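You operate a simulated robot arm through the tools that you are given. There is no shell and no other tool. Be economical: measure what you need, move in short steps, check, and stop when the job is done.

You run a simulated robot arm. Do the job below in one go: nothing can be reset, and whatever is moved stays where it is left.

TASK
Shut the grey dish in the bits drawer, then wax the patch where it stood.
Fine: white pad back, lid on the wax tin. Where these are worked on the way, their far stop is far enough and under half their travel is too little: bits drawer. A coat counts when it lies all over at full strength: go over it till it gets no stronger.

It is judged by the outcome, as a careful person would: the job done as asked, and still so three seconds after it is handed in. It fails if anything else is knocked over, pushed out of place, dropped, spilled or broken. A push-on lid holds only when it is set on centred and level and pressed home; a screw cap is set on level and turned clockwise until tight.

THE ROBOT
A 6-joint arm with a two-finger parallel gripper, fixed in place. Base frame: the origin is at the foot of the arm, x ahead of it, y to its left, z up; the work surface is at about z = 0.43. Lengths are in m, angles in rad, forces in N, time in s.
With the tool pointing down near the work surface it reaches from about 0.1 to 0.54 m from the base axis. Its first joint turns from -1.152 to 1.152 rad. Payload 2.45 kg.
The TCP is the grasp point between the finger pads, 0.024 m short of the fingertips. In the tool frame z runs along the fingers and y along their closing line. Largest opening 0.068 m; finger width 0.017, thickness 0.01; the body of the gripper, 0.04 by 0.07 m, starts 0.041 m behind the TCP.
Orientation is that of the tool frame in the base frame, as a unit quaternion [x, y, z, w]. With the fingers straight down and closing along the base's y, the tool's x points along the base's -x, its y along +y and its z along -z.

THE INTERFACE
- The arm moves only by the tool arm_command. Its argument "increments" is a list of rows, each a list of 7 numbers: the shift along the base's x, y, z in m, then the turn, a rotation vector about the base's x, y, z in rad, then the opening, from 0 (shut) to 1 (fully open). In form: [[dx, dy, dz, wx, wy, wz, jaw], ...]. A call has 1 to 10 rows; each row is the pose to reach, as a shift and turn from the pose commanded when the call began. A row lasts 0.2 s, in which the tool goes at most 0.05 m and 0.15 rad; a call with a longer step from one row to the next is refused whole, and so is a gripper value outside its range. Where a pose cannot be reached the arm comes as near as it can. A force on the tool above 60 N (or 10 N above the force at the start of the call, whichever is more), or a blocked arm, ends the call early, and 0.2 s more pass. The fingers move at their own pace (about 0.108 m/s each) and stop on an object; they squeeze with about 39 N. The grip force told is the motor's: it shows also when the fingers shut on nothing. Time passes only in rows, and 0.2 s behind the last, so rows that repeat a pose let the fingers close. The reply holds the time, the measured pose of the TCP, the force on the tool along the base axes, the opening and the grip force, in the units named above and with some noise, with the torque about the TCP (base axes, N m) and any sound that the robot's microphone picked up.
- Cameras (640 x 400 px; columns grow to the right, rows downward): "scene" is fixed at [0.15, 0.425, 1.431]; the picture's right is [-0.82, -0.57, 0.00], its down [-0.49, 0.71, -0.50] and it looks along [0.28, -0.41, -0.87] (base axes); focal length 326 px, centre (320, 200). "wrist" rides on the gripper at [0.084, 0.011, -0.075] in the tool frame; the picture's right is [-0.13, 0.99, 0.00], its down [-0.60, -0.08, -0.79] and it looks along [-0.79, -0.10, 0.61] (tool axes); focal length 251 px, centre (320, 200). There is no depth. A picture from a camera that has moved, and an enlarged one, comes with that camera's place and axes in the base frame and with its lens.
- grab_frame(camera): a new picture of that camera. The clock stands still meanwhile.
- close_up(camera, box): a new picture of the part [left, top, right, bottom] of that camera's present view, enlarged. The clock stands still meanwhile.
- sign_off(): hands the job in; it is judged then, once.

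Work in short steps. Places have to be worked out from the pictures, the camera data and where the tool is seen: move nearer, look again, correct. Check each grasp and each placing, and mend what went wrong. You have 120 turns and 64 pictures in all, those below and enlarged ones among them. Open the gripper and draw the arm clear of the work before you hand the job in, unless the task says otherwise; then end with one line.

The tools are called after "Request:" as name(argument=value, ...) on one line, values as JSON. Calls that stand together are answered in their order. arm_command: Moves the arm, as the interface text tells. Its arguments: {"type":"object","properties":{"increments":{"type":"array","items":{"type":"array","items":{"type":"number"}}}},"required":["increments"]} The other tools are called the same way: grab_frame (camera) takes a picture; close_up (camera, box) takes an enlarged picture of a part of a camera's view; sign_off () hands the job in.

At the start:

```text
time_s: 0.0
tool_pos: [0.4347, -0.0006, 0.8438]
ee_rot: [-0.001, 1.0, 0.0, 0.0]
wrist_force: [-0.5, -0.3, 0.1]
ft_torque: [0.03, 0.01, -0.01]
gripper_width: 0.0679
grasp_force: 0.2
```

scene: 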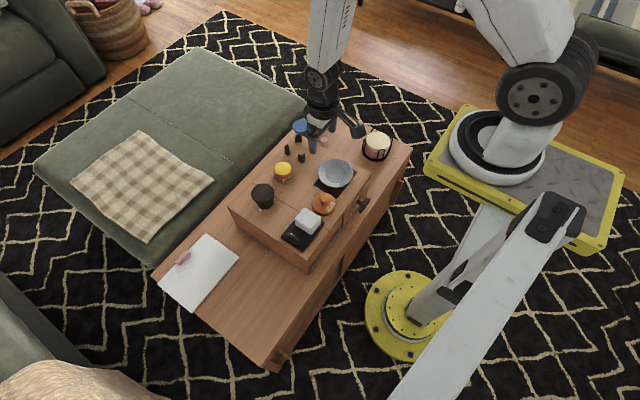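
wrist: 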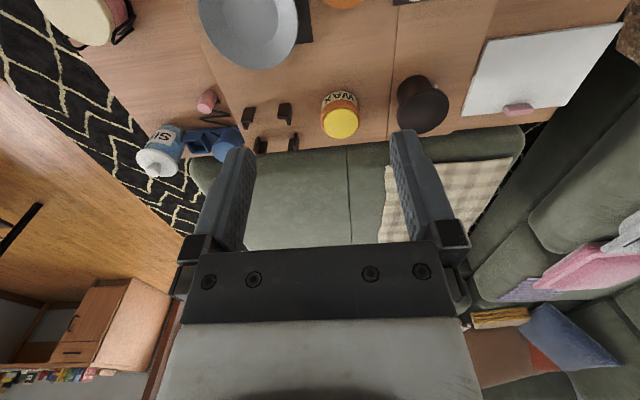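

I start with enlarged views of the work area to tell the objects apart.

Request:
close_up(camera="scene", box=[220, 100, 420, 225])

Request:
close_up(camera="scene", box=[140, 180, 420, 380])

Request:
close_up(camera="wrist", box=[40, 0, 640, 200])

```text
3.20 times, centred on (320, 162) of scene
camera zoom: at [0.15, 0.425, 1.431], right [-0.82, -0.57, 0.0], down [-0.49, 0.71, -0.5], along [0.28, -0.41, -0.87], focal length 1043 px, centre (320, 320)
```

zoom: 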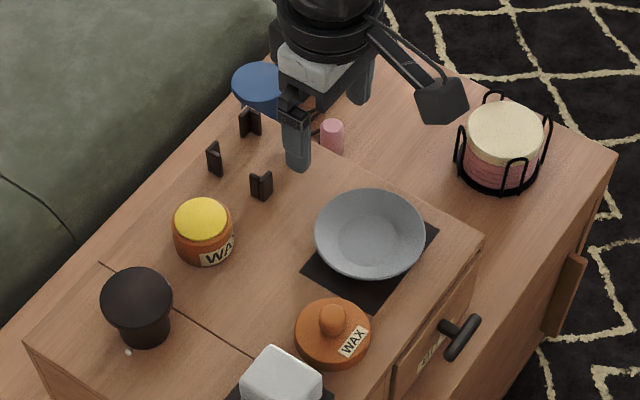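

```text
2.00 times, centred on (280, 280) of scene
camera zoom: at [0.15, 0.425, 1.431], right [-0.82, -0.57, 0.0], down [-0.49, 0.71, -0.5], along [0.28, -0.41, -0.87], focal length 652 px, centre (400, 40)
```

zoom: 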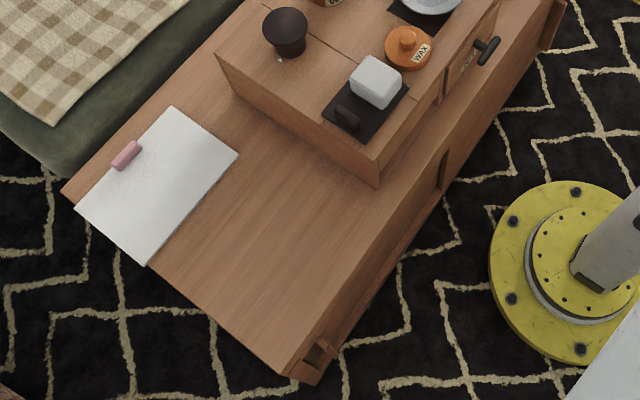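

```text
1.07 times, centred on (340, 100) of wrist (not enlarged: the box is as wide or as high as the picture)
camera zoom: at [0.3518, 0.0092, 0.917], right [0.13, 0.99, 0.0], down [0.6, -0.08, 0.79], along [0.79, -0.1, -0.61], focal length 268 px, centre (299, 307)
```

zoom: 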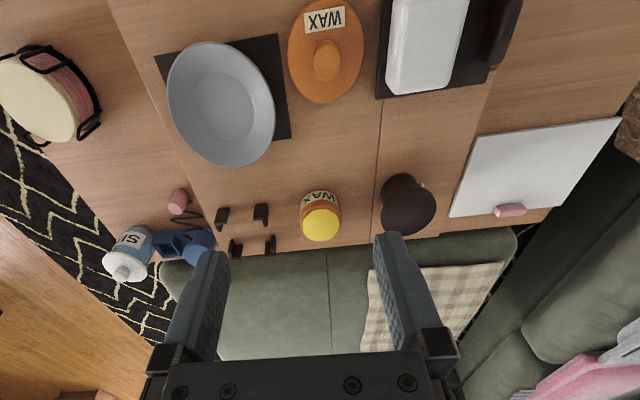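

The dish is near (0.45,-0.09), the pad near (0.42,0.10), the lid near (0.42,0.02) and the wax jar near (0.59,0), on a chest about 0.10 m high. I draw back in x so the wrist camera sees the drawer front and the objects.

Request:
arm_command(increments=[[-0.04, 0, -0.02, 0, 0, 0, 1], [-0.08, 0, -0.04, 0, 0, 0, 1], [-0.12, 0, -0.06, 0, 0, 0, 1], [-0.16, 0, -0.08, 0, 0, 0, 1], [-0.19, 0, -0.1, 0, 0, 0, 1]])

Request:
grab_frame(camera="wrist")

Request:
grab_frame(camera="scene")

```text
time_s: 1.2
tool_pos: [0.2414, -0.0018, 0.7439]
ee_rot: [-0.001, 1.0, 0.0, 0.0]
wrist_force: [-0.5, 0.8, 0.0]
ft_torque: [0.03, 0.0, -0.01]
gripper_width: 0.0679
grasp_force: 0.1
```

```text
58 pictures are left
camera wrist: at [0.1582, 0.0072, 0.8163], right [0.13, 0.99, 0.0], down [0.6, -0.08, 0.79], along [0.79, -0.1, -0.61], focal length 251 px, centre (320, 200)
```

wrist: 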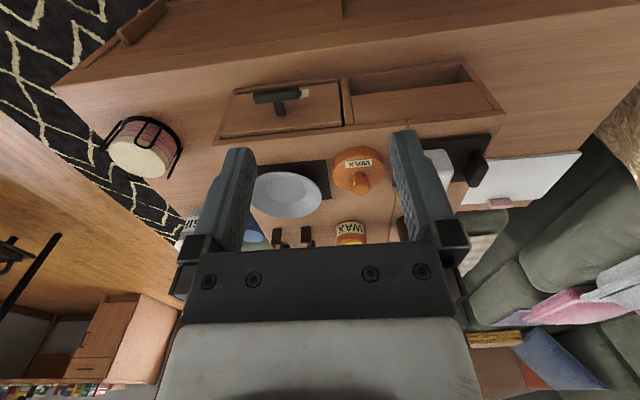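

```text
57 pictures are left
```

scene: 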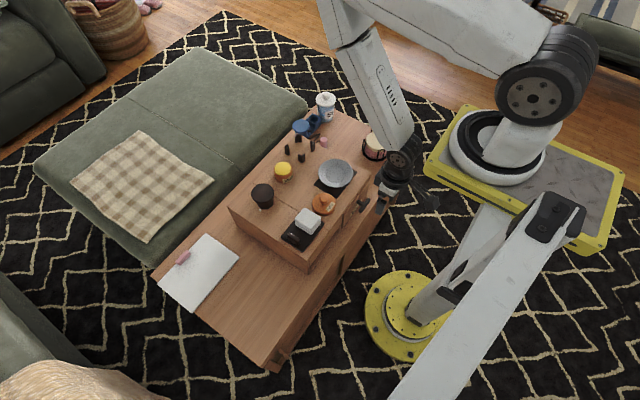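

The drawer front is in view with its T handle. I enlarge it and the objects on top.

Request:
close_up(camera="wrist", box=[200, 50, 520, 250])

Request:
close_up(camera="scene", box=[220, 90, 420, 280])

```text
2.00 times, centred on (360, 150) of wrist
camera zoom: at [0.1582, 0.0072, 0.8163], right [0.13, 0.99, 0.0], down [0.6, -0.08, 0.79], along [0.79, -0.1, -0.61], focal length 503 px, centre (240, 300)
```

zoom: 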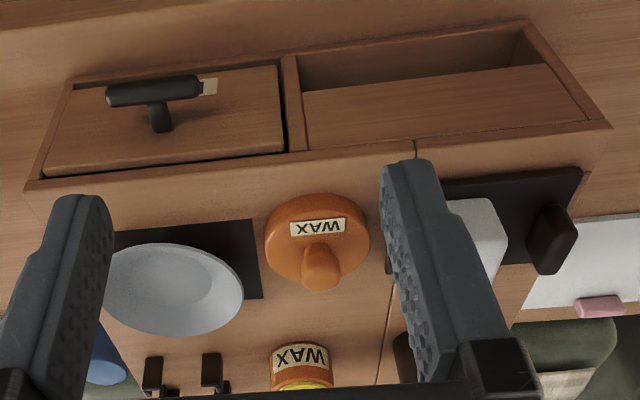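

```text
2.11 times, centred on (320, 185) of scene
camera zoom: at [0.15, 0.425, 1.431], right [-0.82, -0.57, 0.0], down [-0.49, 0.71, -0.5], along [0.28, -0.41, -0.87], focal length 686 px, centre (320, 232)
```

zoom: 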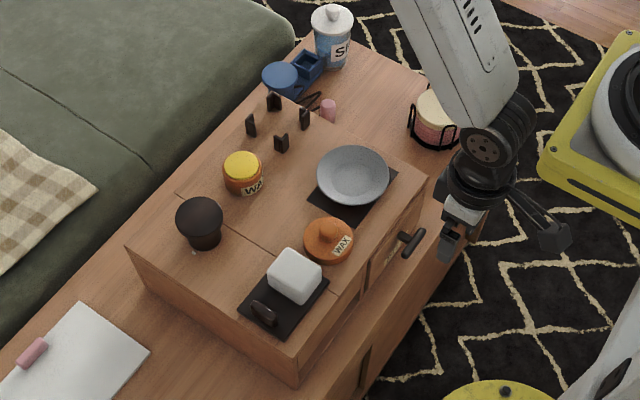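

Triangulating with both cameras: chest top z≈0.558, front face x≈0.356, T-handle bar along y centred at (0.326,-0.069,0.514). I turn the wrist 90° so the fingers close along x, ahead of grasping the bar from above.

Request:
arm_command(increments=[[0.01, -0.01, 0, 0, 0, 0.15, 1], [0.02, -0.02, 0, 0, 0, 0.3, 1], [0.03, -0.03, 0, 0, 0, 0.45, 1], [0.04, -0.04, 0, 0, 0, 0.6, 1], [0.05, -0.05, 0, 0, 0, 0.75, 1], [0.06, -0.06, 0, 0, 0, 0.9, 1], [0.07, -0.068, 0, 0, 0, 1.05, 1], [0.075, -0.068, 0, 0, 0, 1.2, 1], [0.08, -0.068, 0, 0, 0, 1.35, 1], [0.082, -0.068, 0, 0, 0, 1.5, 1]])

Request:
arm_command(increments=[[0, 0, -0.04, 0, 0, 0.0708, 1], [0, 0, -0.08, 0, 0, 0.0708, 1], [0, 0, -0.1, 0, 0, 0.0708, 1]])

Request:
grab_frame(camera="wrist")

Request:
close_up(camera="scene", box=[280, 110, 440, 250])

```text
time_s: 3.4
tool_pos: [0.3285, -0.069, 0.7439]
ee_rot: [-0.682, 0.731, 0.0, 0.001]
wrist_force: [0.1, 0.0, 0.5]
ft_torque: [-0.03, -0.02, -0.02]
gripper_width: 0.0679
grasp_force: 0.0
```

```text
time_s: 4.2
tool_pos: [0.3254, -0.0709, 0.6452]
ee_rot: [0.707, -0.707, 0.0, 0.0]
wrist_force: [-0.3, -0.3, 0.0]
ft_torque: [-0.01, 0.0, 0.0]
gripper_width: 0.0681
grasp_force: 0.0
```

```text
54 pictures are left
camera wrist: at [0.3148, -0.1552, 0.7178], right [-0.99, 0.13, 0.0], down [0.08, 0.6, 0.79], along [0.1, 0.79, -0.61], focal length 251 px, centre (320, 200)
```

wrist: 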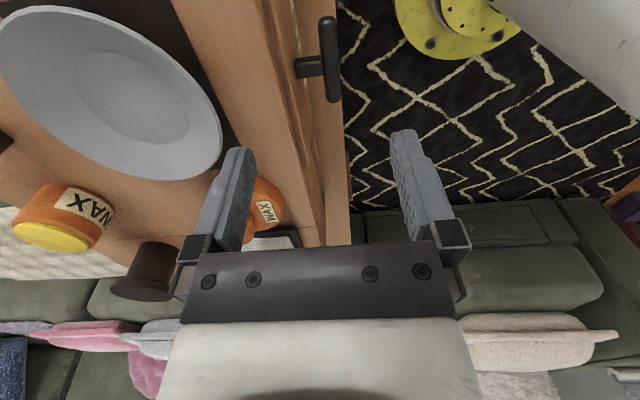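

```text
2.86 times, centred on (360, 180) of scene
camera zoom: at [0.15, 0.425, 1.431], right [-0.82, -0.57, 0.0], down [-0.49, 0.71, -0.5], along [0.28, -0.41, -0.87], focal length 931 px, centre (206, 257)
```

zoom: 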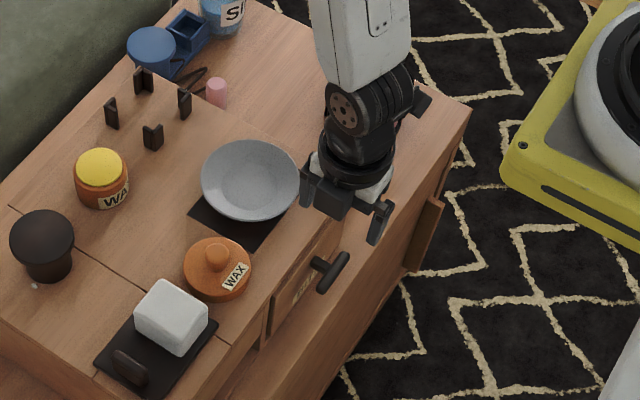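

The bar is at x≈0.318, y from -0.096 to -0.034, with the stem at about y=-0.064. I half-close the fingers and come down beside the stem at y≈-0.086.

Request:
arm_command(increments=[[-0.008, -0.016, 0, 0, 0, 0, 0.5], [-0.008, -0.016, -0.04, 0, 0, 0, 0.5], [-0.008, -0.016, -0.06, 0, 0, 0, 0.5], [-0.008, -0.016, -0.06, 0, 0, 0, 0.5]])

Request:
grab_frame(camera="wrist")

Request:
close_up(camera="scene", box=[320, 150, 420, 230])

```text
time_s: 5.2
tool_pos: [0.3205, -0.0836, 0.5843]
ee_rot: [-0.706, 0.708, 0.0, 0.0]
wrist_force: [0.6, 0.2, -0.7]
ft_torque: [0.01, -0.03, 0.02]
gripper_width: 0.0339
grasp_force: 0.1
```

```text
52 pictures are left
camera wrist: at [0.3103, -0.1696, 0.6585], right [-0.99, 0.13, 0.0], down [0.08, 0.6, 0.79], along [0.1, 0.79, -0.61], focal length 251 px, centre (320, 200)
```

wrist: 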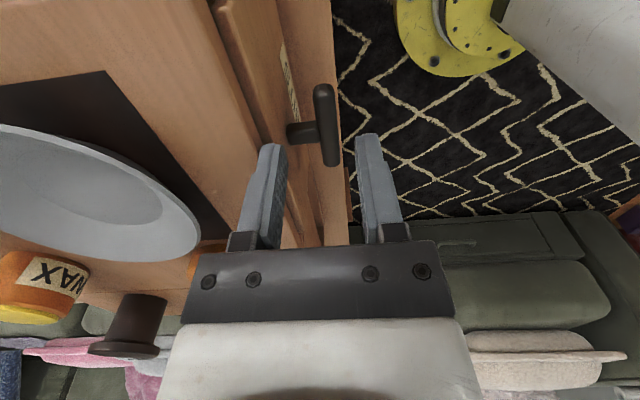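

```text
5.00 times, centred on (370, 190) of scene
camera zoom: at [0.15, 0.425, 1.431], right [-0.82, -0.57, 0.0], down [-0.49, 0.71, -0.5], along [0.28, -0.41, -0.87], focal length 1629 px, centre (70, 250)
```

zoom: 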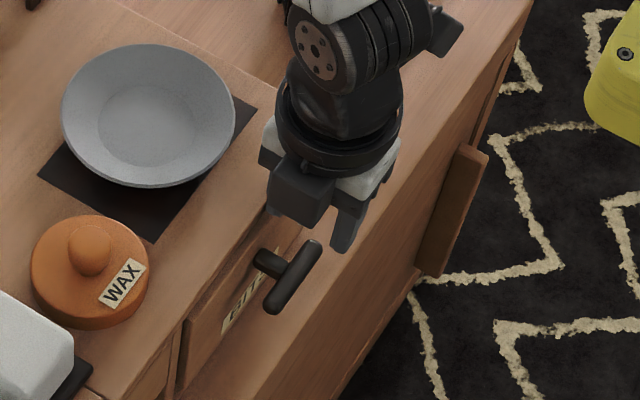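

The bar confirms at (0.320, -0.062±0.03, 0.514). I descend around it and close.

Request:
arm_command(increments=[[0, 0, -0.03, 0, 0, 0, 0.5], [0, 0, -0.062, 0, 0, 0, 0.5], [0, 0, -0.062, 0, 0, 0, 0], [0, 0, -0.062, 0, 0, 0, 0]])

```text
time_s: 5.5
tool_pos: [0.3224, -0.0846, 0.5786]
ee_rot: [0.709, -0.705, 0.002, -0.002]
wrist_force: [-3.3, 5.4, 40.7]
ft_torque: [0.11, -0.9, 0.13]
gripper_width: 0.0311
grasp_force: 0.1
stopped in row 1: the force on the tool passed its limit at 185 N (the readings are from after the stop); the commanded pose is now the measured one
```

The rear finger touched the chest's top edge (contact at x≈0.344, z≈0.555). I lift at once and look closer to place the edge.

Request:
arm_command(increments=[[-0.002, 0, 0.02, 0, 0, 0, 0.5], [-0.003, 0, 0.04, 0, 0, 0, 0.5]])

Request:
close_up(camera="wrist", box=[180, 0, 420, 240])

Request:
close_up(camera="scene", box=[290, 140, 410, 230])

```text
time_s: 6.1
tool_pos: [0.3183, -0.084, 0.6152]
ee_rot: [0.708, -0.706, 0.002, -0.002]
wrist_force: [0.5, 0.3, -0.2]
ft_torque: [0.01, 0.0, 0.02]
gripper_width: 0.0339
grasp_force: 0.0
```

```text
1.67 times, centred on (300, 120) of wrist
camera zoom: at [0.308, -0.1693, 0.6887], right [-0.99, 0.13, 0.0], down [0.07, 0.6, 0.79], along [0.1, 0.79, -0.61], focal length 419 px, centre (353, 333)
```

zoom: 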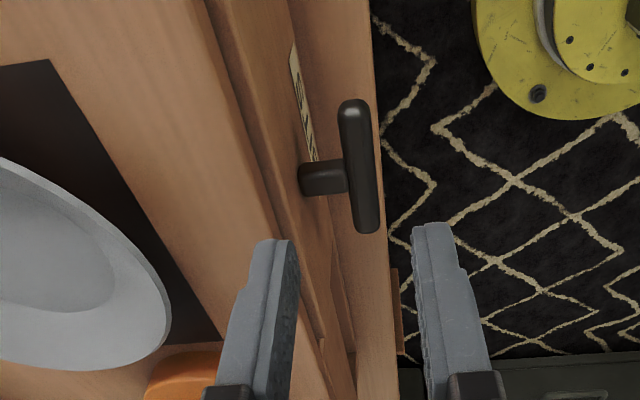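

```text
4.44 times, centred on (350, 185) of scene
camera zoom: at [0.15, 0.425, 1.431], right [-0.82, -0.57, 0.0], down [-0.49, 0.71, -0.5], along [0.28, -0.41, -0.87], focal length 1448 px, centre (187, 267)
```

zoom: 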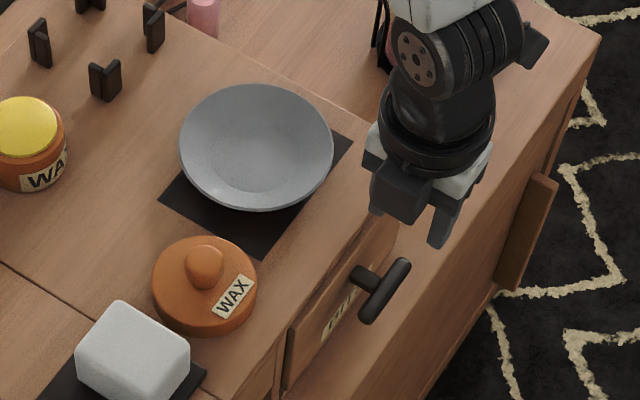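

The drawer panel stands proud: its face is at x≈0.345, its top at about 0.554, leaving a gap of ~0.019 m behind the bar. I narrow the opening to 0.028, shift to x≈0.316 and descend slowly.

Request:
arm_command(increments=[[-0.003, 0.001, -0.01, 0, 0, 0, 0.41], [-0.003, 0.001, -0.03, 0, 0, 0, 0.41], [-0.003, 0.001, -0.045, 0, 0, 0, 0.41], [-0.003, 0.001, -0.06, 0, 0, 0, 0.41]])

```text
time_s: 7.1
tool_pos: [0.3155, -0.084, 0.5552]
ee_rot: [0.709, -0.705, 0.001, -0.001]
wrist_force: [0.3, 0.5, 0.3]
ft_torque: [0.01, -0.04, -0.04]
gripper_width: 0.0281
grasp_force: 0.0
```

No contact with the tips at 0.531, so the gap is met. I go further down and close.

Request:
arm_command(increments=[[0, 0, -0.012, 0, 0, 0, 0.41], [0, 0, -0.024, 0, 0, 0, 0.41], [0, 0, -0.033, 0, 0, 0, 0.41], [0, 0, -0.033, 0, 0, 0, 0.1], [0, 0, -0.033, 0, 0, 0, 0.0]])

```text
time_s: 8.0
tool_pos: [0.315, -0.0846, 0.529]
ee_rot: [0.708, -0.706, 0.001, -0.001]
wrist_force: [-7.0, -2.4, 27.0]
ft_torque: [0.09, -1.08, -0.03]
gripper_width: 0.0125
grasp_force: 3.9
stopped in row 4: the force on the tool passed its limit at 105 N (the readings are from after the stop); the commanded pose is now the measured one
```

The fingers have closed on something 12.5 mm thick, most likely the bar, with an upward load. I ease up a few mm while keeping the grip shut and read again.

Request:
arm_command(increments=[[0, 0, 0.002, 0, 0, 0, 0], [0, 0, 0.003, 0, 0, 0, 0], [0, 0, 0.003, 0, 0, 0, 0]])

Request:
close_up(camera="wrist", box=[200, 50, 440, 250])

```text
time_s: 8.8
tool_pos: [0.3153, -0.0839, 0.5307]
ee_rot: [0.708, -0.706, 0.002, -0.001]
wrist_force: [0.4, 1.3, 0.0]
ft_torque: [-0.07, 0.13, -0.29]
gripper_width: 0.0126
grasp_force: 33.1
```

```text
2.00 times, centred on (320, 150) of wrist
camera zoom: at [0.3051, -0.1702, 0.6041], right [-0.99, 0.13, 0.0], down [0.07, 0.6, 0.79], along [0.1, 0.79, -0.61], focal length 503 px, centre (320, 300)
```

zoom: 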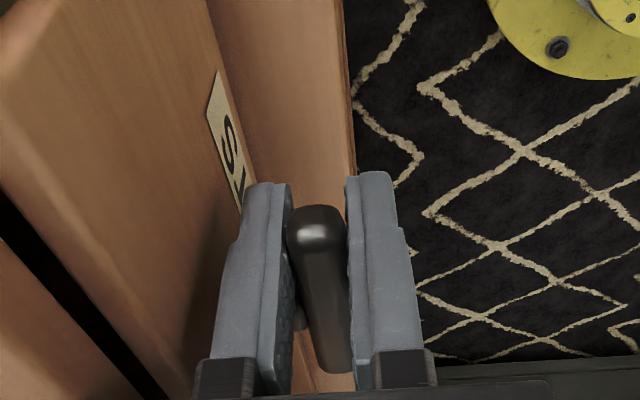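

The bar is held with no load left. Now I pull the drawer straight out along -x in small rows.

Request:
arm_command(increments=[[-0.01, 0, 0, 0, 0, 0, 0], [-0.025, 0, 0, 0, 0, 0, 0], [-0.04, 0, 0, 0, 0, 0, 0], [-0.055, 0, 0, 0, 0, 0, 0], [-0.07, 0, 0, 0, 0, 0, 0], [-0.085, 0, 0, 0, 0, 0, 0]])

```text
time_s: 10.2
tool_pos: [0.2299, -0.0853, 0.5326]
ee_rot: [0.708, -0.707, 0.001, -0.001]
wrist_force: [1.3, 2.6, 0.1]
ft_torque: [0.07, 0.14, -0.41]
gripper_width: 0.0127
grasp_force: 32.4
```

Moving freely (0.085 m so far). I keep pulling toward the stop.

Request:
arm_command(increments=[[-0.015, 0, 0, 0, 0, 0, 0], [-0.03, 0, 0, 0, 0, 0, 0], [-0.04, 0, 0, 0, 0, 0, 0], [-0.05, 0, 0, 0, 0, 0, 0], [-0.06, 0, 0, 0, 0, 0, 0]])

Request:
grab_frame(camera="scene")

```text
time_s: 11.4
tool_pos: [0.1715, -0.0838, 0.5321]
ee_rot: [0.709, -0.705, 0.002, -0.002]
wrist_force: [10.8, 2.5, 0.2]
ft_torque: [-0.35, 0.12, -0.65]
gripper_width: 0.0129
grasp_force: 33.4
```

```text
47 pictures are left
```

scene: 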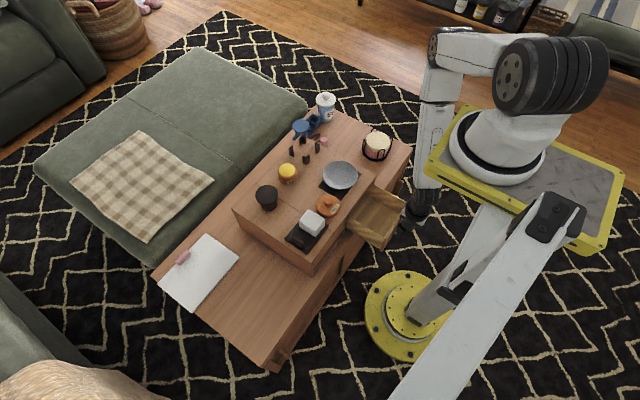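

The drawer is at its stop, but the chest has slid about 1 cm toward me with it (objects on top shifted ~5 px). I will push it back when shutting the drawer. Now I relax, release the bar and lift.

Request:
arm_command(increments=[[0.002, 0, 0, 0, 0, 0, 0.2], [0.002, 0, 0, 0, 0, 0, 0.4], [0.002, 0, 0, 0, 0, 0, 0.4], [0.002, 0, 0.03, 0, 0, 0, 0.4], [0.002, 0, 0.07, 0, 0, 0, 0.4], [0.002, 0, 0.12, 0, 0, 0, 0.4], [0.002, 0, 0.17, 0, 0, 0, 1]])

Request:
close_up(camera="scene", box=[260, 130, 420, 260])

Request:
grab_frame(camera="wrist")

```text
time_s: 13.0
tool_pos: [0.1732, -0.0835, 0.7025]
ee_rot: [0.708, -0.706, 0.001, -0.001]
wrist_force: [-0.2, 0.4, -0.3]
ft_torque: [0.0, -0.02, 0.0]
gripper_width: 0.0679
grasp_force: 0.0
```

```text
3.08 times, centred on (340, 195) of scene
camera zoom: at [0.15, 0.425, 1.431], right [-0.82, -0.57, 0.0], down [-0.49, 0.71, -0.5], along [0.28, -0.41, -0.87], focal length 1002 px, centre (258, 215)
```

zoom: 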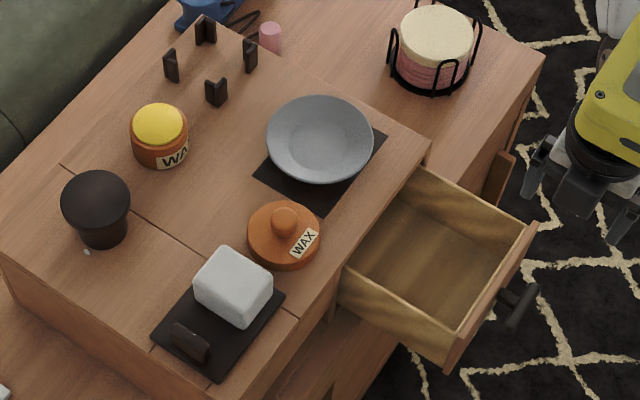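

```text
45 pictures are left
camera wrist: at [0.1635, -0.1681, 0.7757], right [-0.99, 0.13, 0.0], down [0.07, 0.6, 0.79], along [0.1, 0.79, -0.61], focal length 251 px, centre (320, 200)
```

wrist: 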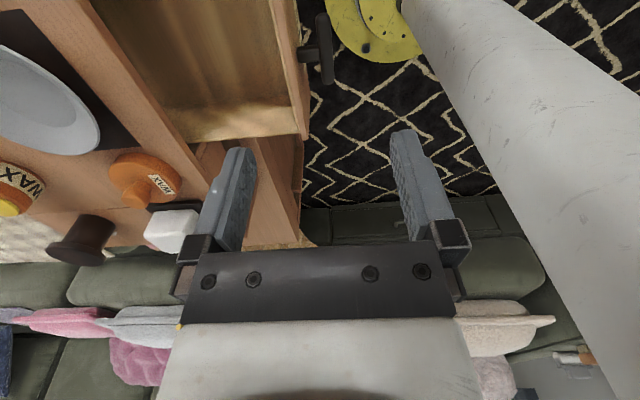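

Chest shift ≈0.015 m; drawer interior is about x 0.213–0.339, y -0.135–0.007. Dish rim is now around (0.426,-0.08), radius ~0.055. I turn back to closing along y and take a close side look at the dish.

Request:
arm_command(increments=[[0.02, 0, 0, 0, 0, -0.15, 1], [0.04, 0, 0, 0, 0, -0.3, 1], [0.06, 0, 0, 0, 0, -0.45, 1], [0.08, 0, 0, 0, 0, -0.6, 1], [0.1, 0, 0, 0, 0, -0.75, 1], [0.12, 0, 0, 0, 0, -0.9, 1], [0.12, 0, 0, 0, 0, -1.05, 1], [0.12, 0, 0, 0, 0, -1.2, 1], [0.12, 0, 0, 0, 0, -1.35, 1], [0.12, 0, 0, 0, 0, -1.5, 1]])

Request:
arm_command(increments=[[0, 0, -0.03, 0, 0, -0.0708, 1]])

Request:
grab_frame(camera="wrist")

Request:
close_up(camera="wrist", box=[200, 0, 440, 150])

```text
time_s: 15.2
tool_pos: [0.2934, -0.0844, 0.7015]
ee_rot: [-0.035, 0.999, -0.002, 0.0]
wrist_force: [-0.5, -0.8, -0.1]
ft_torque: [0.02, 0.04, 0.01]
gripper_width: 0.068
grasp_force: 0.0
```

```text
time_s: 15.6
tool_pos: [0.2937, -0.0843, 0.673]
ee_rot: [-0.001, 1.0, -0.001, 0.0]
wrist_force: [0.5, 0.9, 0.1]
ft_torque: [-0.02, 0.02, -0.04]
gripper_width: 0.0682
grasp_force: 0.1
```

```text
44 pictures are left
camera wrist: at [0.2091, -0.0752, 0.7462], right [0.13, 0.99, 0.0], down [0.6, -0.07, 0.79], along [0.79, -0.1, -0.61], focal length 251 px, centre (320, 200)
```

wrist: 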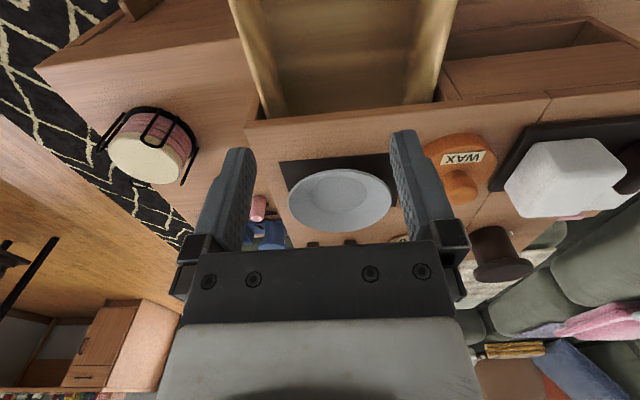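

```text
2.67 times, centred on (320, 75) of wrist
camera zoom: at [0.2091, -0.0752, 0.7462], right [0.13, 0.99, 0.0], down [0.6, -0.07, 0.79], along [0.79, -0.1, -0.61], focal length 670 px, centre (320, 533)
```

zoom: 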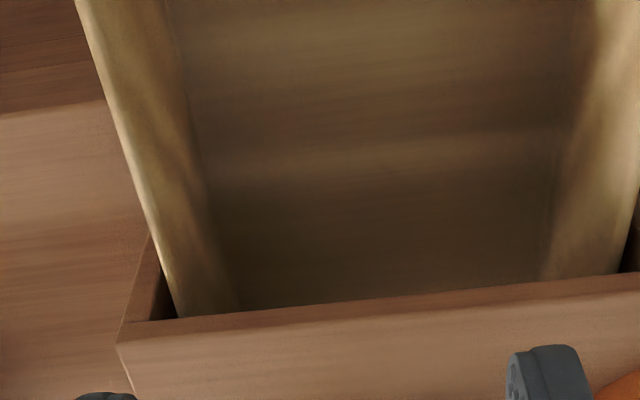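

Drawer floor is about z≈0.46. Now a close view of the dish profile.

Request:
close_up(camera="wrist", box=[260, 140, 420, 240])

Request:
close_up(camera="scene", box=[310, 150, 370, 195])

```text
4.00 times, centred on (340, 190) of wrist
camera zoom: at [0.2091, -0.0752, 0.7462], right [0.13, 0.99, 0.0], down [0.6, -0.07, 0.79], along [0.79, -0.1, -0.61], focal length 1006 px, centre (240, 240)
```

zoom: 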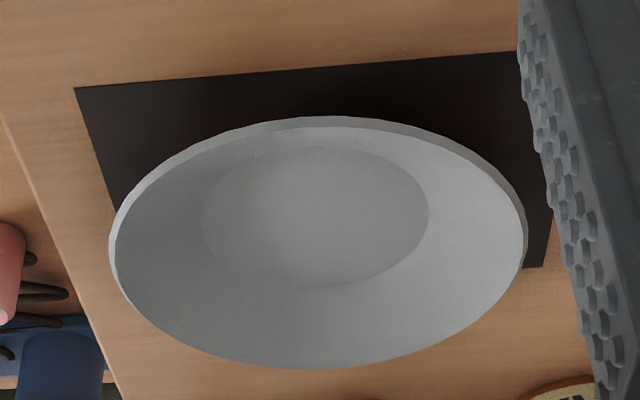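

```text
8.89 times, centred on (340, 172) of scene
camera zoom: at [0.15, 0.425, 1.431], right [-0.82, -0.57, 0.0], down [-0.49, 0.71, -0.5], along [0.28, -0.41, -0.87], focal length 2896 px, centre (142, 444)
```

zoom: 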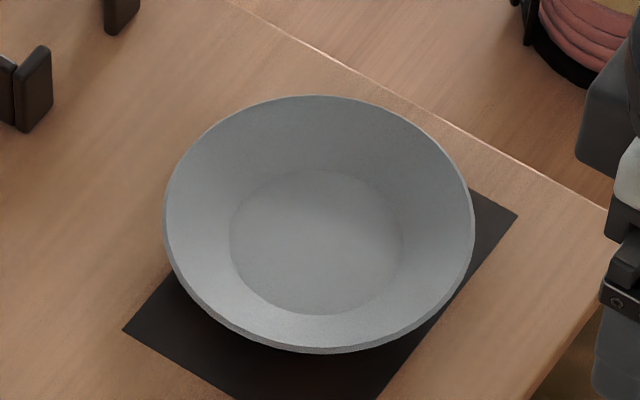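

The dish is a shallow cone (wall perhaps 30–40° from horizontal), so a plain vertical pinch would slip. I will grip its front rim with a tilted tool; first I turn the fingers to close along x again.

Request:
arm_command(increments=[[0, 0, 0, 0, 0, 0.15, 0.5], [0, 0, 0, 0, 0, 0.3, 0.5], [0, 0, 0, 0, 0, 0.45, 0.5], [0, 0, 0, 0, 0, 0.6, 0.5], [0, 0, 0, 0, 0, 0.75, 0.5], [0, 0, 0, 0, 0, 0.9, 0.5], [0, 0, 0, 0, 0, 1.05, 0.5], [0, 0, 0, 0, 0, 1.2, 0.5], [0, 0, 0, 0, 0, 1.35, 0.5], [0, 0, 0, 0, 0, 1.5, 0.5]])

Request:
arm_command(increments=[[0, 0, 0, 0, 0, 0.0708, 0.4]])

Request:
arm_command(increments=[[0, 0, -0.005, 0, -0.15, 0, 0.4], [0, 0, -0.01, 0, -0.3, 0, 0.4], [0.005, 0, -0.02, 0, -0.45, 0, 0.4], [0.01, 0, -0.03, 0, -0.6, 0, 0.4], [0.015, 0, -0.035, 0, -0.75, 0, 0.4], [0.02, 0, -0.04, 0, -0.9, 0, 0.4], [0.02, 0, -0.045, 0, -1.0, 0, 0.4]])

Request:
grab_frame(camera="wrist")

```text
time_s: 17.8
tool_pos: [0.2922, -0.0847, 0.6703]
ee_rot: [-0.684, 0.73, -0.001, 0.002]
wrist_force: [0.0, 0.3, -0.6]
ft_torque: [0.02, 0.04, 0.03]
gripper_width: 0.034
grasp_force: 0.1
```

```text
time_s: 18.2
tool_pos: [0.2919, -0.0848, 0.6718]
ee_rot: [0.709, -0.705, 0.0, -0.002]
wrist_force: [-0.6, 0.4, 0.0]
ft_torque: [0.01, 0.0, 0.0]
gripper_width: 0.0271
grasp_force: 0.0
```

```text
time_s: 19.8
tool_pos: [0.3131, -0.0848, 0.6243]
ee_rot: [0.62, -0.617, 0.342, -0.342]
wrist_force: [-0.2, -0.7, 0.2]
ft_torque: [0.03, -0.02, 0.05]
gripper_width: 0.0273
grasp_force: 0.1
```

```text
40 pictures are left
camera wrist: at [0.2445, -0.1701, 0.6546], right [-0.53, 0.12, -0.84], down [-0.63, 0.61, 0.49], along [0.57, 0.79, -0.24], focal length 251 px, centre (320, 200)
```

wrist: 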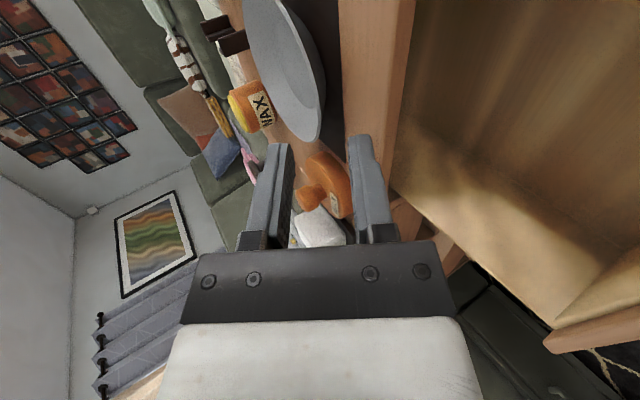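

The tilt works and gives a side view. I enlarge the dish.

Request:
close_up(camera="wrist", box=[220, 0, 420, 150])

```text
2.67 times, centred on (320, 75) of wrist
camera zoom: at [0.2445, -0.1701, 0.6546], right [-0.53, 0.12, -0.84], down [-0.63, 0.61, 0.49], along [0.57, 0.79, -0.24], focal length 670 px, centre (320, 533)
```

zoom: 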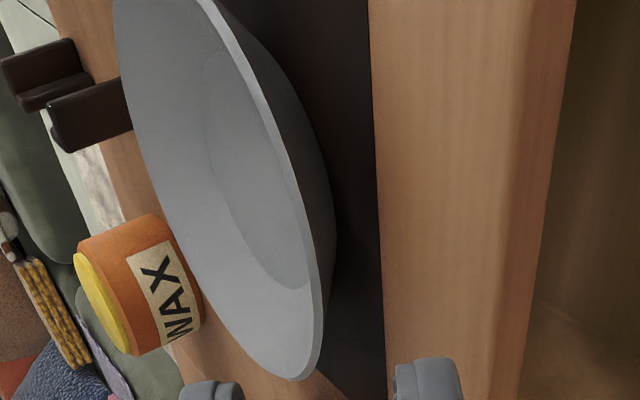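

Rim front sits near (0.373,-0.083,0.586) with the wall sloping ~40–45°. I set the tilt to 0.8 rad and place the open fingers just before the rim, in line with the wall.

Request:
arm_command(increments=[[0.006, 0.001, 0.002, 0, 0.1, 0, 0.35], [0.014, 0.001, 0.002, 0, 0.2, 0, 0.35], [0.024, 0.001, -0.004, 0, 0.2, 0, 0.35]])

Request:
close_up(camera="wrist", box=[220, 0, 420, 200])

Request:
close_up(camera="scene", box=[310, 140, 400, 210])

```text
time_s: 20.6
tool_pos: [0.3369, -0.0841, 0.6235]
ee_rot: [0.652, -0.65, 0.278, -0.276]
wrist_force: [-0.7, 0.4, 0.4]
ft_torque: [0.0, 0.03, -0.01]
gripper_width: 0.0238
grasp_force: 0.0
```

```text
2.00 times, centred on (320, 100) of wrist
camera zoom: at [0.2757, -0.1694, 0.666], right [-0.69, 0.13, -0.71], down [-0.52, 0.6, 0.6], along [0.51, 0.79, -0.35], focal length 503 px, centre (320, 400)
```

zoom: 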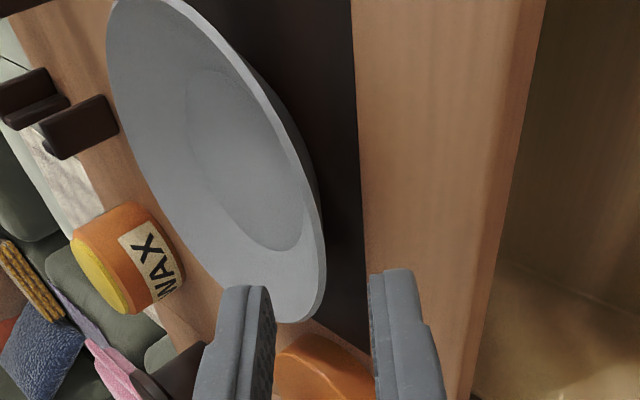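

```text
5.71 times, centred on (355, 175) of scene
camera zoom: at [0.15, 0.425, 1.431], right [-0.82, -0.57, 0.0], down [-0.49, 0.71, -0.5], along [0.28, -0.41, -0.87], focal length 1862 px, centre (120, 343)
```

zoom: 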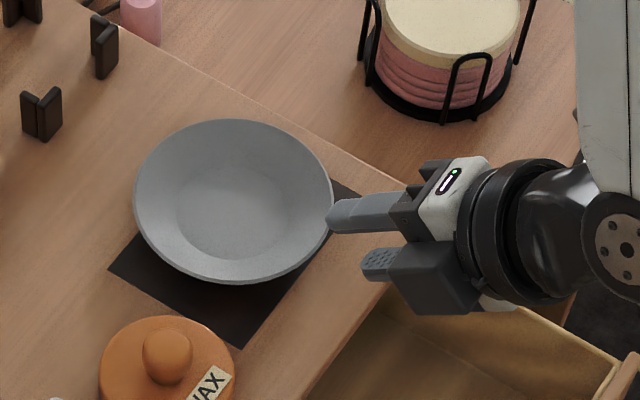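

The finger mid-plane lines up with the rim. I narrow to ~0.019 m and advance 0.038 m along the tool axis in small steps.

Request:
arm_command(increments=[[0, 0, 0, 0, 0, 0, 0.28], [0.007, 0, -0.007, 0, 0, 0, 0.28], [0.014, 0, -0.0136, 0, 0, 0, 0.28], [0.02, 0, -0.0195, 0, 0, 0, 0.28], [0.024, 0, -0.0233, 0, 0, 0, 0.28], [0.028, 0, -0.027, 0, 0, 0, 0.28]])

Request:
close_up(camera="wrist", box=[220, 0, 420, 200])

```text
time_s: 22.0
tool_pos: [0.3619, -0.0837, 0.5964]
ee_rot: [0.651, -0.65, 0.276, -0.277]
wrist_force: [-29.1, -4.8, 50.1]
ft_torque: [-0.15, 0.41, -0.05]
gripper_width: 0.0074
grasp_force: 0.0
```

```text
2.00 times, centred on (320, 100) of wrist
camera zoom: at [0.3016, -0.168, 0.6388], right [-0.69, 0.13, -0.71], down [-0.52, 0.6, 0.61], along [0.51, 0.79, -0.35], focal length 503 px, centre (320, 400)
```

zoom: 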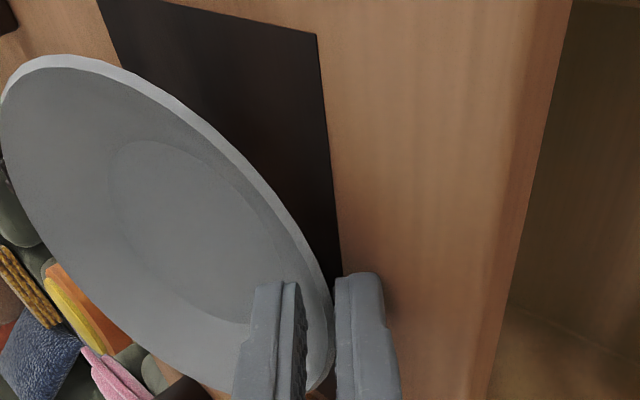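

The lower fingertip rests on the chest top (so the top is at z≈0.568). I lift by ~4 mm to unload it and close on the rim.

Request:
arm_command(increments=[[0, 0, 0.003, 0, 0, 0, 0.28], [0, 0, 0.005, 0, 0, 0, 0.2], [0, 0, 0.005, 0, 0, 0, 0], [0, 0, 0.005, 0, 0, 0, 0]])

Request:
close_up(camera="wrist", box=[220, 0, 420, 200])

```text
time_s: 23.0
tool_pos: [0.3661, -0.0828, 0.6012]
ee_rot: [0.652, -0.65, 0.278, -0.276]
wrist_force: [1.9, -1.9, 6.5]
ft_torque: [-0.02, -0.27, 0.0]
gripper_width: 0.0024
grasp_force: 26.5
```

```text
2.00 times, centred on (320, 100) of wrist
camera zoom: at [0.3036, -0.1685, 0.6437], right [-0.69, 0.12, -0.72], down [-0.52, 0.61, 0.6], along [0.51, 0.79, -0.35], focal length 503 px, centre (320, 400)
```

zoom: 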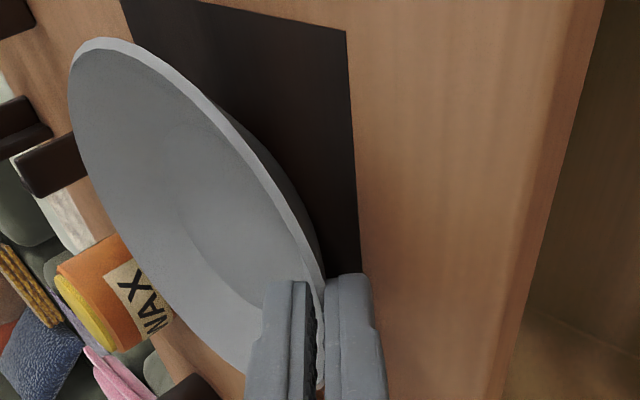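

The fingers hold a wall 2.4 mm thick. I lift 3 cm and check.

Request:
arm_command(increments=[[0, 0, 0.01, 0, 0, 0, 0], [0, 0, 0.03, 0, 0, 0, 0], [0, 0, 0.05, 0, 0, 0, 0], [0, 0, 0.06, 0, 0, 0, 0]])

Request:
grab_frame(camera="wrist")

Request:
close_up(camera="scene", box=[240, 110, 440, 240])

```text
time_s: 24.0
tool_pos: [0.3646, -0.0847, 0.6627]
ee_rot: [0.652, -0.649, 0.278, -0.275]
wrist_force: [-0.6, -0.1, -0.4]
ft_torque: [-0.02, 0.02, 0.0]
gripper_width: 0.0
grasp_force: 23.6
```

```text
34 pictures are left
camera wrist: at [0.3027, -0.1695, 0.7047], right [-0.69, 0.13, -0.71], down [-0.52, 0.6, 0.61], along [0.51, 0.79, -0.35], focal length 251 px, centre (320, 200)
```

wrist: 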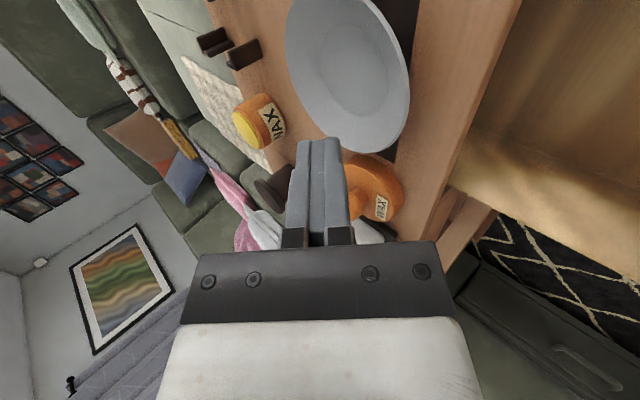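

```text
3.08 times, centred on (340, 175) of scene
camera zoom: at [0.15, 0.425, 1.431], right [-0.82, -0.57, 0.0], down [-0.49, 0.71, -0.5], along [0.28, -0.41, -0.87], focal length 1002 px, centre (258, 277)
```

zoom: 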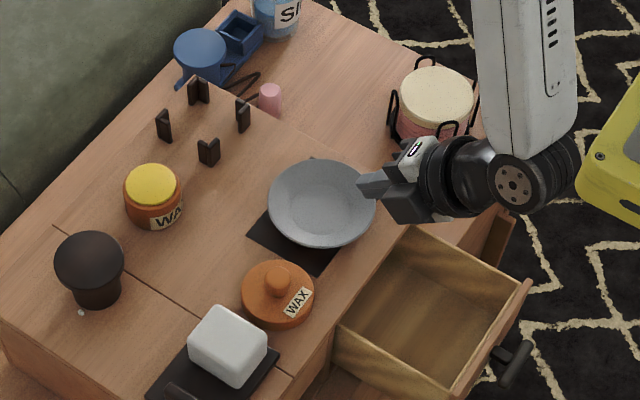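

It slipped off: the pinch only caught the edge. I will retry flatter (tilt 1.05 rad) so the pads match the wall, coming in horizontally just above the chest top. First I back out and set up.

Request:
arm_command(increments=[[-0.02, 0.001, 0, 0, -0.12, 0, 0.2], [-0.034, 0.002, -0.02, 0, -0.25, 0, 0.2], [-0.034, 0.002, -0.05, 0, -0.25, 0, 0.2], [-0.034, 0.002, -0.064, 0, -0.25, 0, 0.2]])

Request:
close_up(camera="wrist", box=[220, 0, 420, 200])

```text
time_s: 25.0
tool_pos: [0.3321, -0.0849, 0.5979]
ee_rot: [0.613, -0.61, 0.356, -0.354]
wrist_force: [-0.3, 0.3, 0.0]
ft_torque: [-0.03, -0.02, 0.01]
gripper_width: 0.0134
grasp_force: 0.0
```

```text
2.00 times, centred on (320, 100) of wrist
camera zoom: at [0.2605, -0.1693, 0.6233], right [-0.49, 0.13, -0.86], down [-0.65, 0.6, 0.46], along [0.58, 0.79, -0.21], focal length 503 px, centre (320, 400)
```

zoom: 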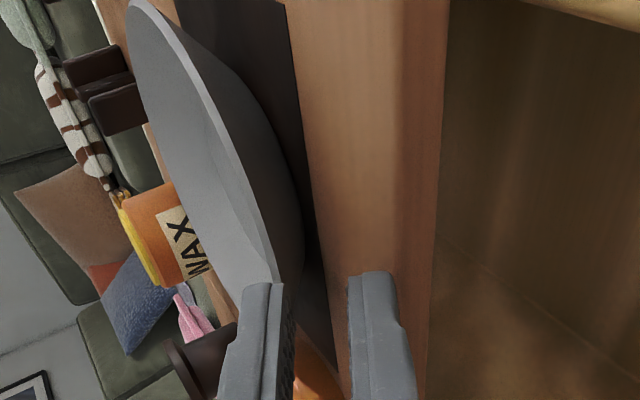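

Now the rim is clearly seen just ahead of and between the finger lines. I advance horizontally 0.025 m so the rim enters the gap.

Request:
arm_command(increments=[[0.008, 0.001, 0, 0, 0, 0, 0.2], [0.014, 0.002, 0, 0, 0, 0, 0.2], [0.02, 0.002, 0, 0, 0, 0, 0.2], [0.025, 0.002, 0, 0, 0, 0, 0.2]])

Request:
close_up(camera="wrist", box=[220, 0, 420, 200])

```text
time_s: 26.0
tool_pos: [0.3561, -0.0796, 0.596]
ee_rot: [0.612, -0.61, 0.356, -0.354]
wrist_force: [-6.5, -1.4, 7.5]
ft_torque: [-0.01, 0.04, 0.02]
gripper_width: 0.0118
grasp_force: 0.2
```

```text
2.00 times, centred on (320, 100) of wrist
camera zoom: at [0.2854, -0.1655, 0.6218], right [-0.49, 0.13, -0.86], down [-0.65, 0.6, 0.46], along [0.58, 0.79, -0.21], focal length 503 px, centre (320, 400)
```

zoom: 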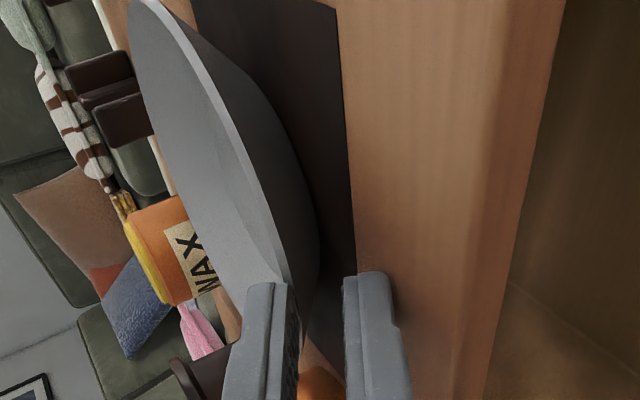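

The dish was nudged forward, so the rim is higher than thought (z≈0.595) and met the upper finger. I back off, raise 7 mm, widen, and go in again.

Request:
arm_command(increments=[[-0.012, 0, 0, 0, 0, 0, 0.2], [-0.014, 0, 0.007, 0, 0, 0, 0.3], [-0.014, 0, 0.007, 0, 0, 0, 0.3], [-0.006, 0, 0.007, 0, 0, 0, 0.3], [0, 0, 0.007, 0, 0, 0, 0.3], [0.004, 0, 0.007, 0, 0, 0, 0.3], [0.009, 0, 0.007, 0, 0, 0, 0.3]])

Request:
close_up(camera="wrist", box=[220, 0, 420, 200])

```text
time_s: 27.6
tool_pos: [0.3658, -0.08, 0.603]
ee_rot: [0.613, -0.61, 0.356, -0.355]
wrist_force: [0.0, 0.2, 0.4]
ft_torque: [-0.02, -0.01, -0.04]
gripper_width: 0.0204
grasp_force: 0.0
```

```text
2.00 times, centred on (320, 100) of wrist
camera zoom: at [0.2949, -0.1648, 0.6289], right [-0.49, 0.13, -0.86], down [-0.65, 0.6, 0.46], along [0.58, 0.79, -0.21], focal length 503 px, centre (320, 400)
```

zoom: 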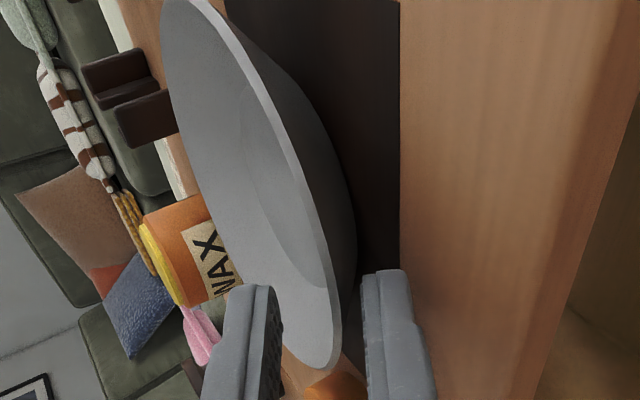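

The rim is now in the gap with no force. I advance 8 mm more and close.

Request:
arm_command(increments=[[0.004, 0, 0, 0, 0, 0, 0.3], [0.008, 0, -0.001, 0, 0, 0, 0.3], [0.008, 0, -0.001, 0, 0, 0, 0.15], [0.008, 0, -0.001, 0, 0, 0, 0], [0.008, 0, -0.001, 0, 0, 0, 0]])

Request:
close_up(camera="wrist", box=[220, 0, 420, 200])

```text
time_s: 28.8
tool_pos: [0.3728, -0.0786, 0.602]
ee_rot: [0.612, -0.61, 0.356, -0.355]
wrist_force: [0.6, 0.3, -0.5]
ft_torque: [0.03, 0.05, 0.03]
gripper_width: 0.0025
grasp_force: 26.4
```

```text
2.00 times, centred on (320, 100) of wrist
camera zoom: at [0.3029, -0.1644, 0.6281], right [-0.49, 0.13, -0.86], down [-0.65, 0.6, 0.46], along [0.58, 0.79, -0.21], focal length 503 px, centre (320, 400)
```

zoom: 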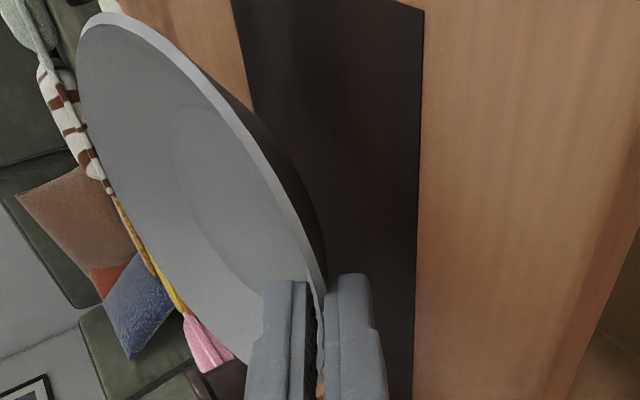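

Closed on a 2.5 mm wall again, but with much more overlap. I lift slowly and check.

Request:
arm_command(increments=[[0, 0, 0.002, 0, 0, 0, 0], [0, 0, 0.004, 0, 0, 0, 0], [0, 0, 0.007, 0, 0, 0, 0], [0, 0, 0.01, 0, 0, 0, 0], [0, 0, 0.014, 0, 0, 0, 0], [0, 0, 0.018, 0, 0, 0, 0], [0, 0, 0.022, 0, 0, 0, 0]])

Request:
grab_frame(camera="wrist")

```text
time_s: 30.4
tool_pos: [0.3734, -0.0814, 0.6245]
ee_rot: [0.612, -0.611, 0.356, -0.355]
wrist_force: [0.3, -0.2, 0.0]
ft_torque: [-0.01, 0.04, -0.01]
gripper_width: 0.0021
grasp_force: 26.5
```

```text
28 pictures are left
camera wrist: at [0.3028, -0.1664, 0.6497], right [-0.49, 0.13, -0.86], down [-0.65, 0.6, 0.46], along [0.58, 0.79, -0.21], focal length 251 px, centre (320, 200)
```

wrist: 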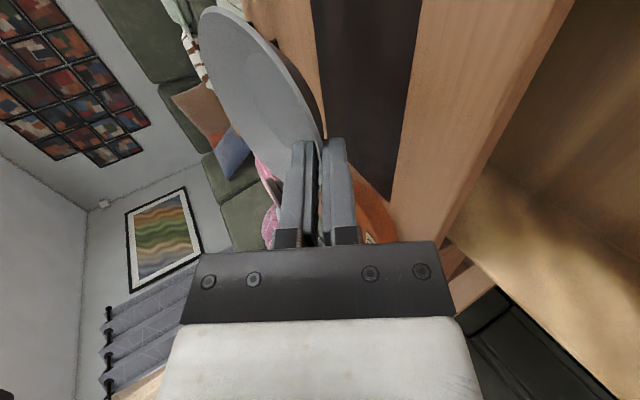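

The dish is held, about level at this tilt. To fit the drawer I will carry it back and up, tipping its far side down by ~40° as the tool comes to a 20° tilt.

Request:
arm_command(increments=[[0, 0, 0.02, 0, 0, 0, 0], [-0.01, 0, 0.045, 0, 0, 0, 0], [-0.03, 0.004, 0.065, 0, 0.06, 0, 0], [-0.05, 0.008, 0.08, 0, 0.15, 0, 0], [-0.07, 0.012, 0.08, 0, 0.25, 0, 0], [-0.09, 0.016, 0.08, 0, 0.35, 0, 0], [-0.11, 0.017, 0.08, 0, 0.45, 0, 0], [-0.12, 0.017, 0.08, 0, 0.55, 0, 0], [-0.127, 0.017, 0.08, 0, 0.63, 0, 0], [-0.127, 0.017, 0.08, 0, 0.7, 0, 0]])

Request:
close_up(camera="scene", box=[260, 110, 440, 240])

Request:
grab_frame(camera="wrist")

```text
time_s: 32.6
tool_pos: [0.2455, -0.0625, 0.7048]
ee_rot: [0.698, -0.695, 0.124, -0.123]
wrist_force: [0.2, 0.1, -0.7]
ft_torque: [0.0, -0.02, -0.04]
gripper_width: 0.0024
grasp_force: 26.3
```

```text
3.08 times, centred on (350, 175) of scene
camera zoom: at [0.15, 0.425, 1.431], right [-0.82, -0.57, 0.0], down [-0.49, 0.71, -0.5], along [0.28, -0.41, -0.87], focal length 1002 px, centre (228, 277)
```

zoom: 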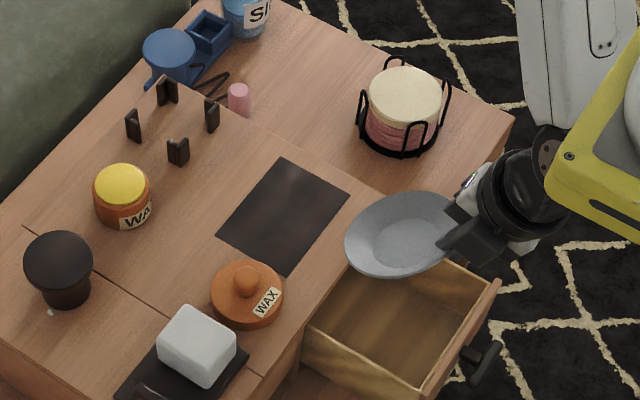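

```text
26 pictures are left
camera wrist: at [0.2089, -0.148, 0.769], right [-0.93, 0.13, -0.34], down [-0.2, 0.6, 0.77], along [0.3, 0.79, -0.54], focal length 251 px, centre (320, 200)
```

wrist: 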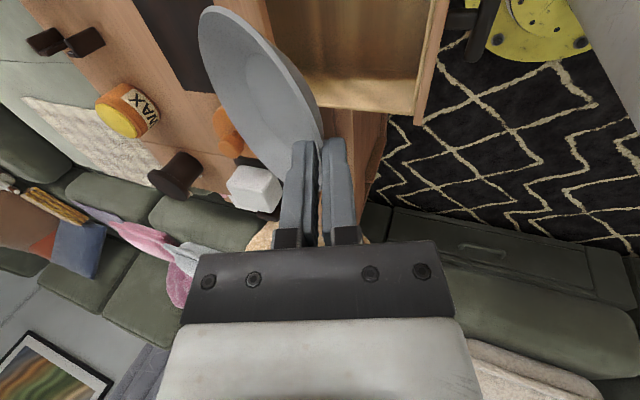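

The dish is firmly held above the drawer. I shift back 6 mm and lower it slowly, watching for contact.

Request:
arm_command(increments=[[-0.006, 0.001, -0.02, 0, 0, 0, 0], [-0.006, 0.001, -0.045, 0, 0, 0, 0], [-0.006, 0.001, -0.07, 0, 0, 0, 0], [-0.006, 0.001, -0.09, 0, 0, 0, 0], [-0.006, 0.001, -0.105, 0, 0, 0, 0], [-0.006, 0.001, -0.12, 0, 0, 0, 0], [-0.006, 0.001, -0.13, 0, 0, 0, 0]])

Request:
grab_frame(camera="wrist")

```text
time_s: 34.2
tool_pos: [0.2405, -0.0598, 0.5759]
ee_rot: [0.697, -0.695, 0.125, -0.124]
wrist_force: [0.2, 0.6, -0.4]
ft_torque: [0.02, 0.02, 0.04]
gripper_width: 0.0024
grasp_force: 26.8
```

```text
25 pictures are left
camera wrist: at [0.2039, -0.1457, 0.64], right [-0.93, 0.13, -0.34], down [-0.2, 0.6, 0.77], along [0.3, 0.79, -0.54], focal length 251 px, centre (320, 200)
```

wrist: 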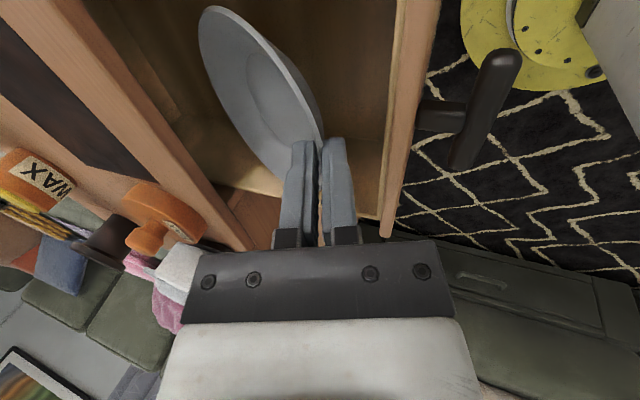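

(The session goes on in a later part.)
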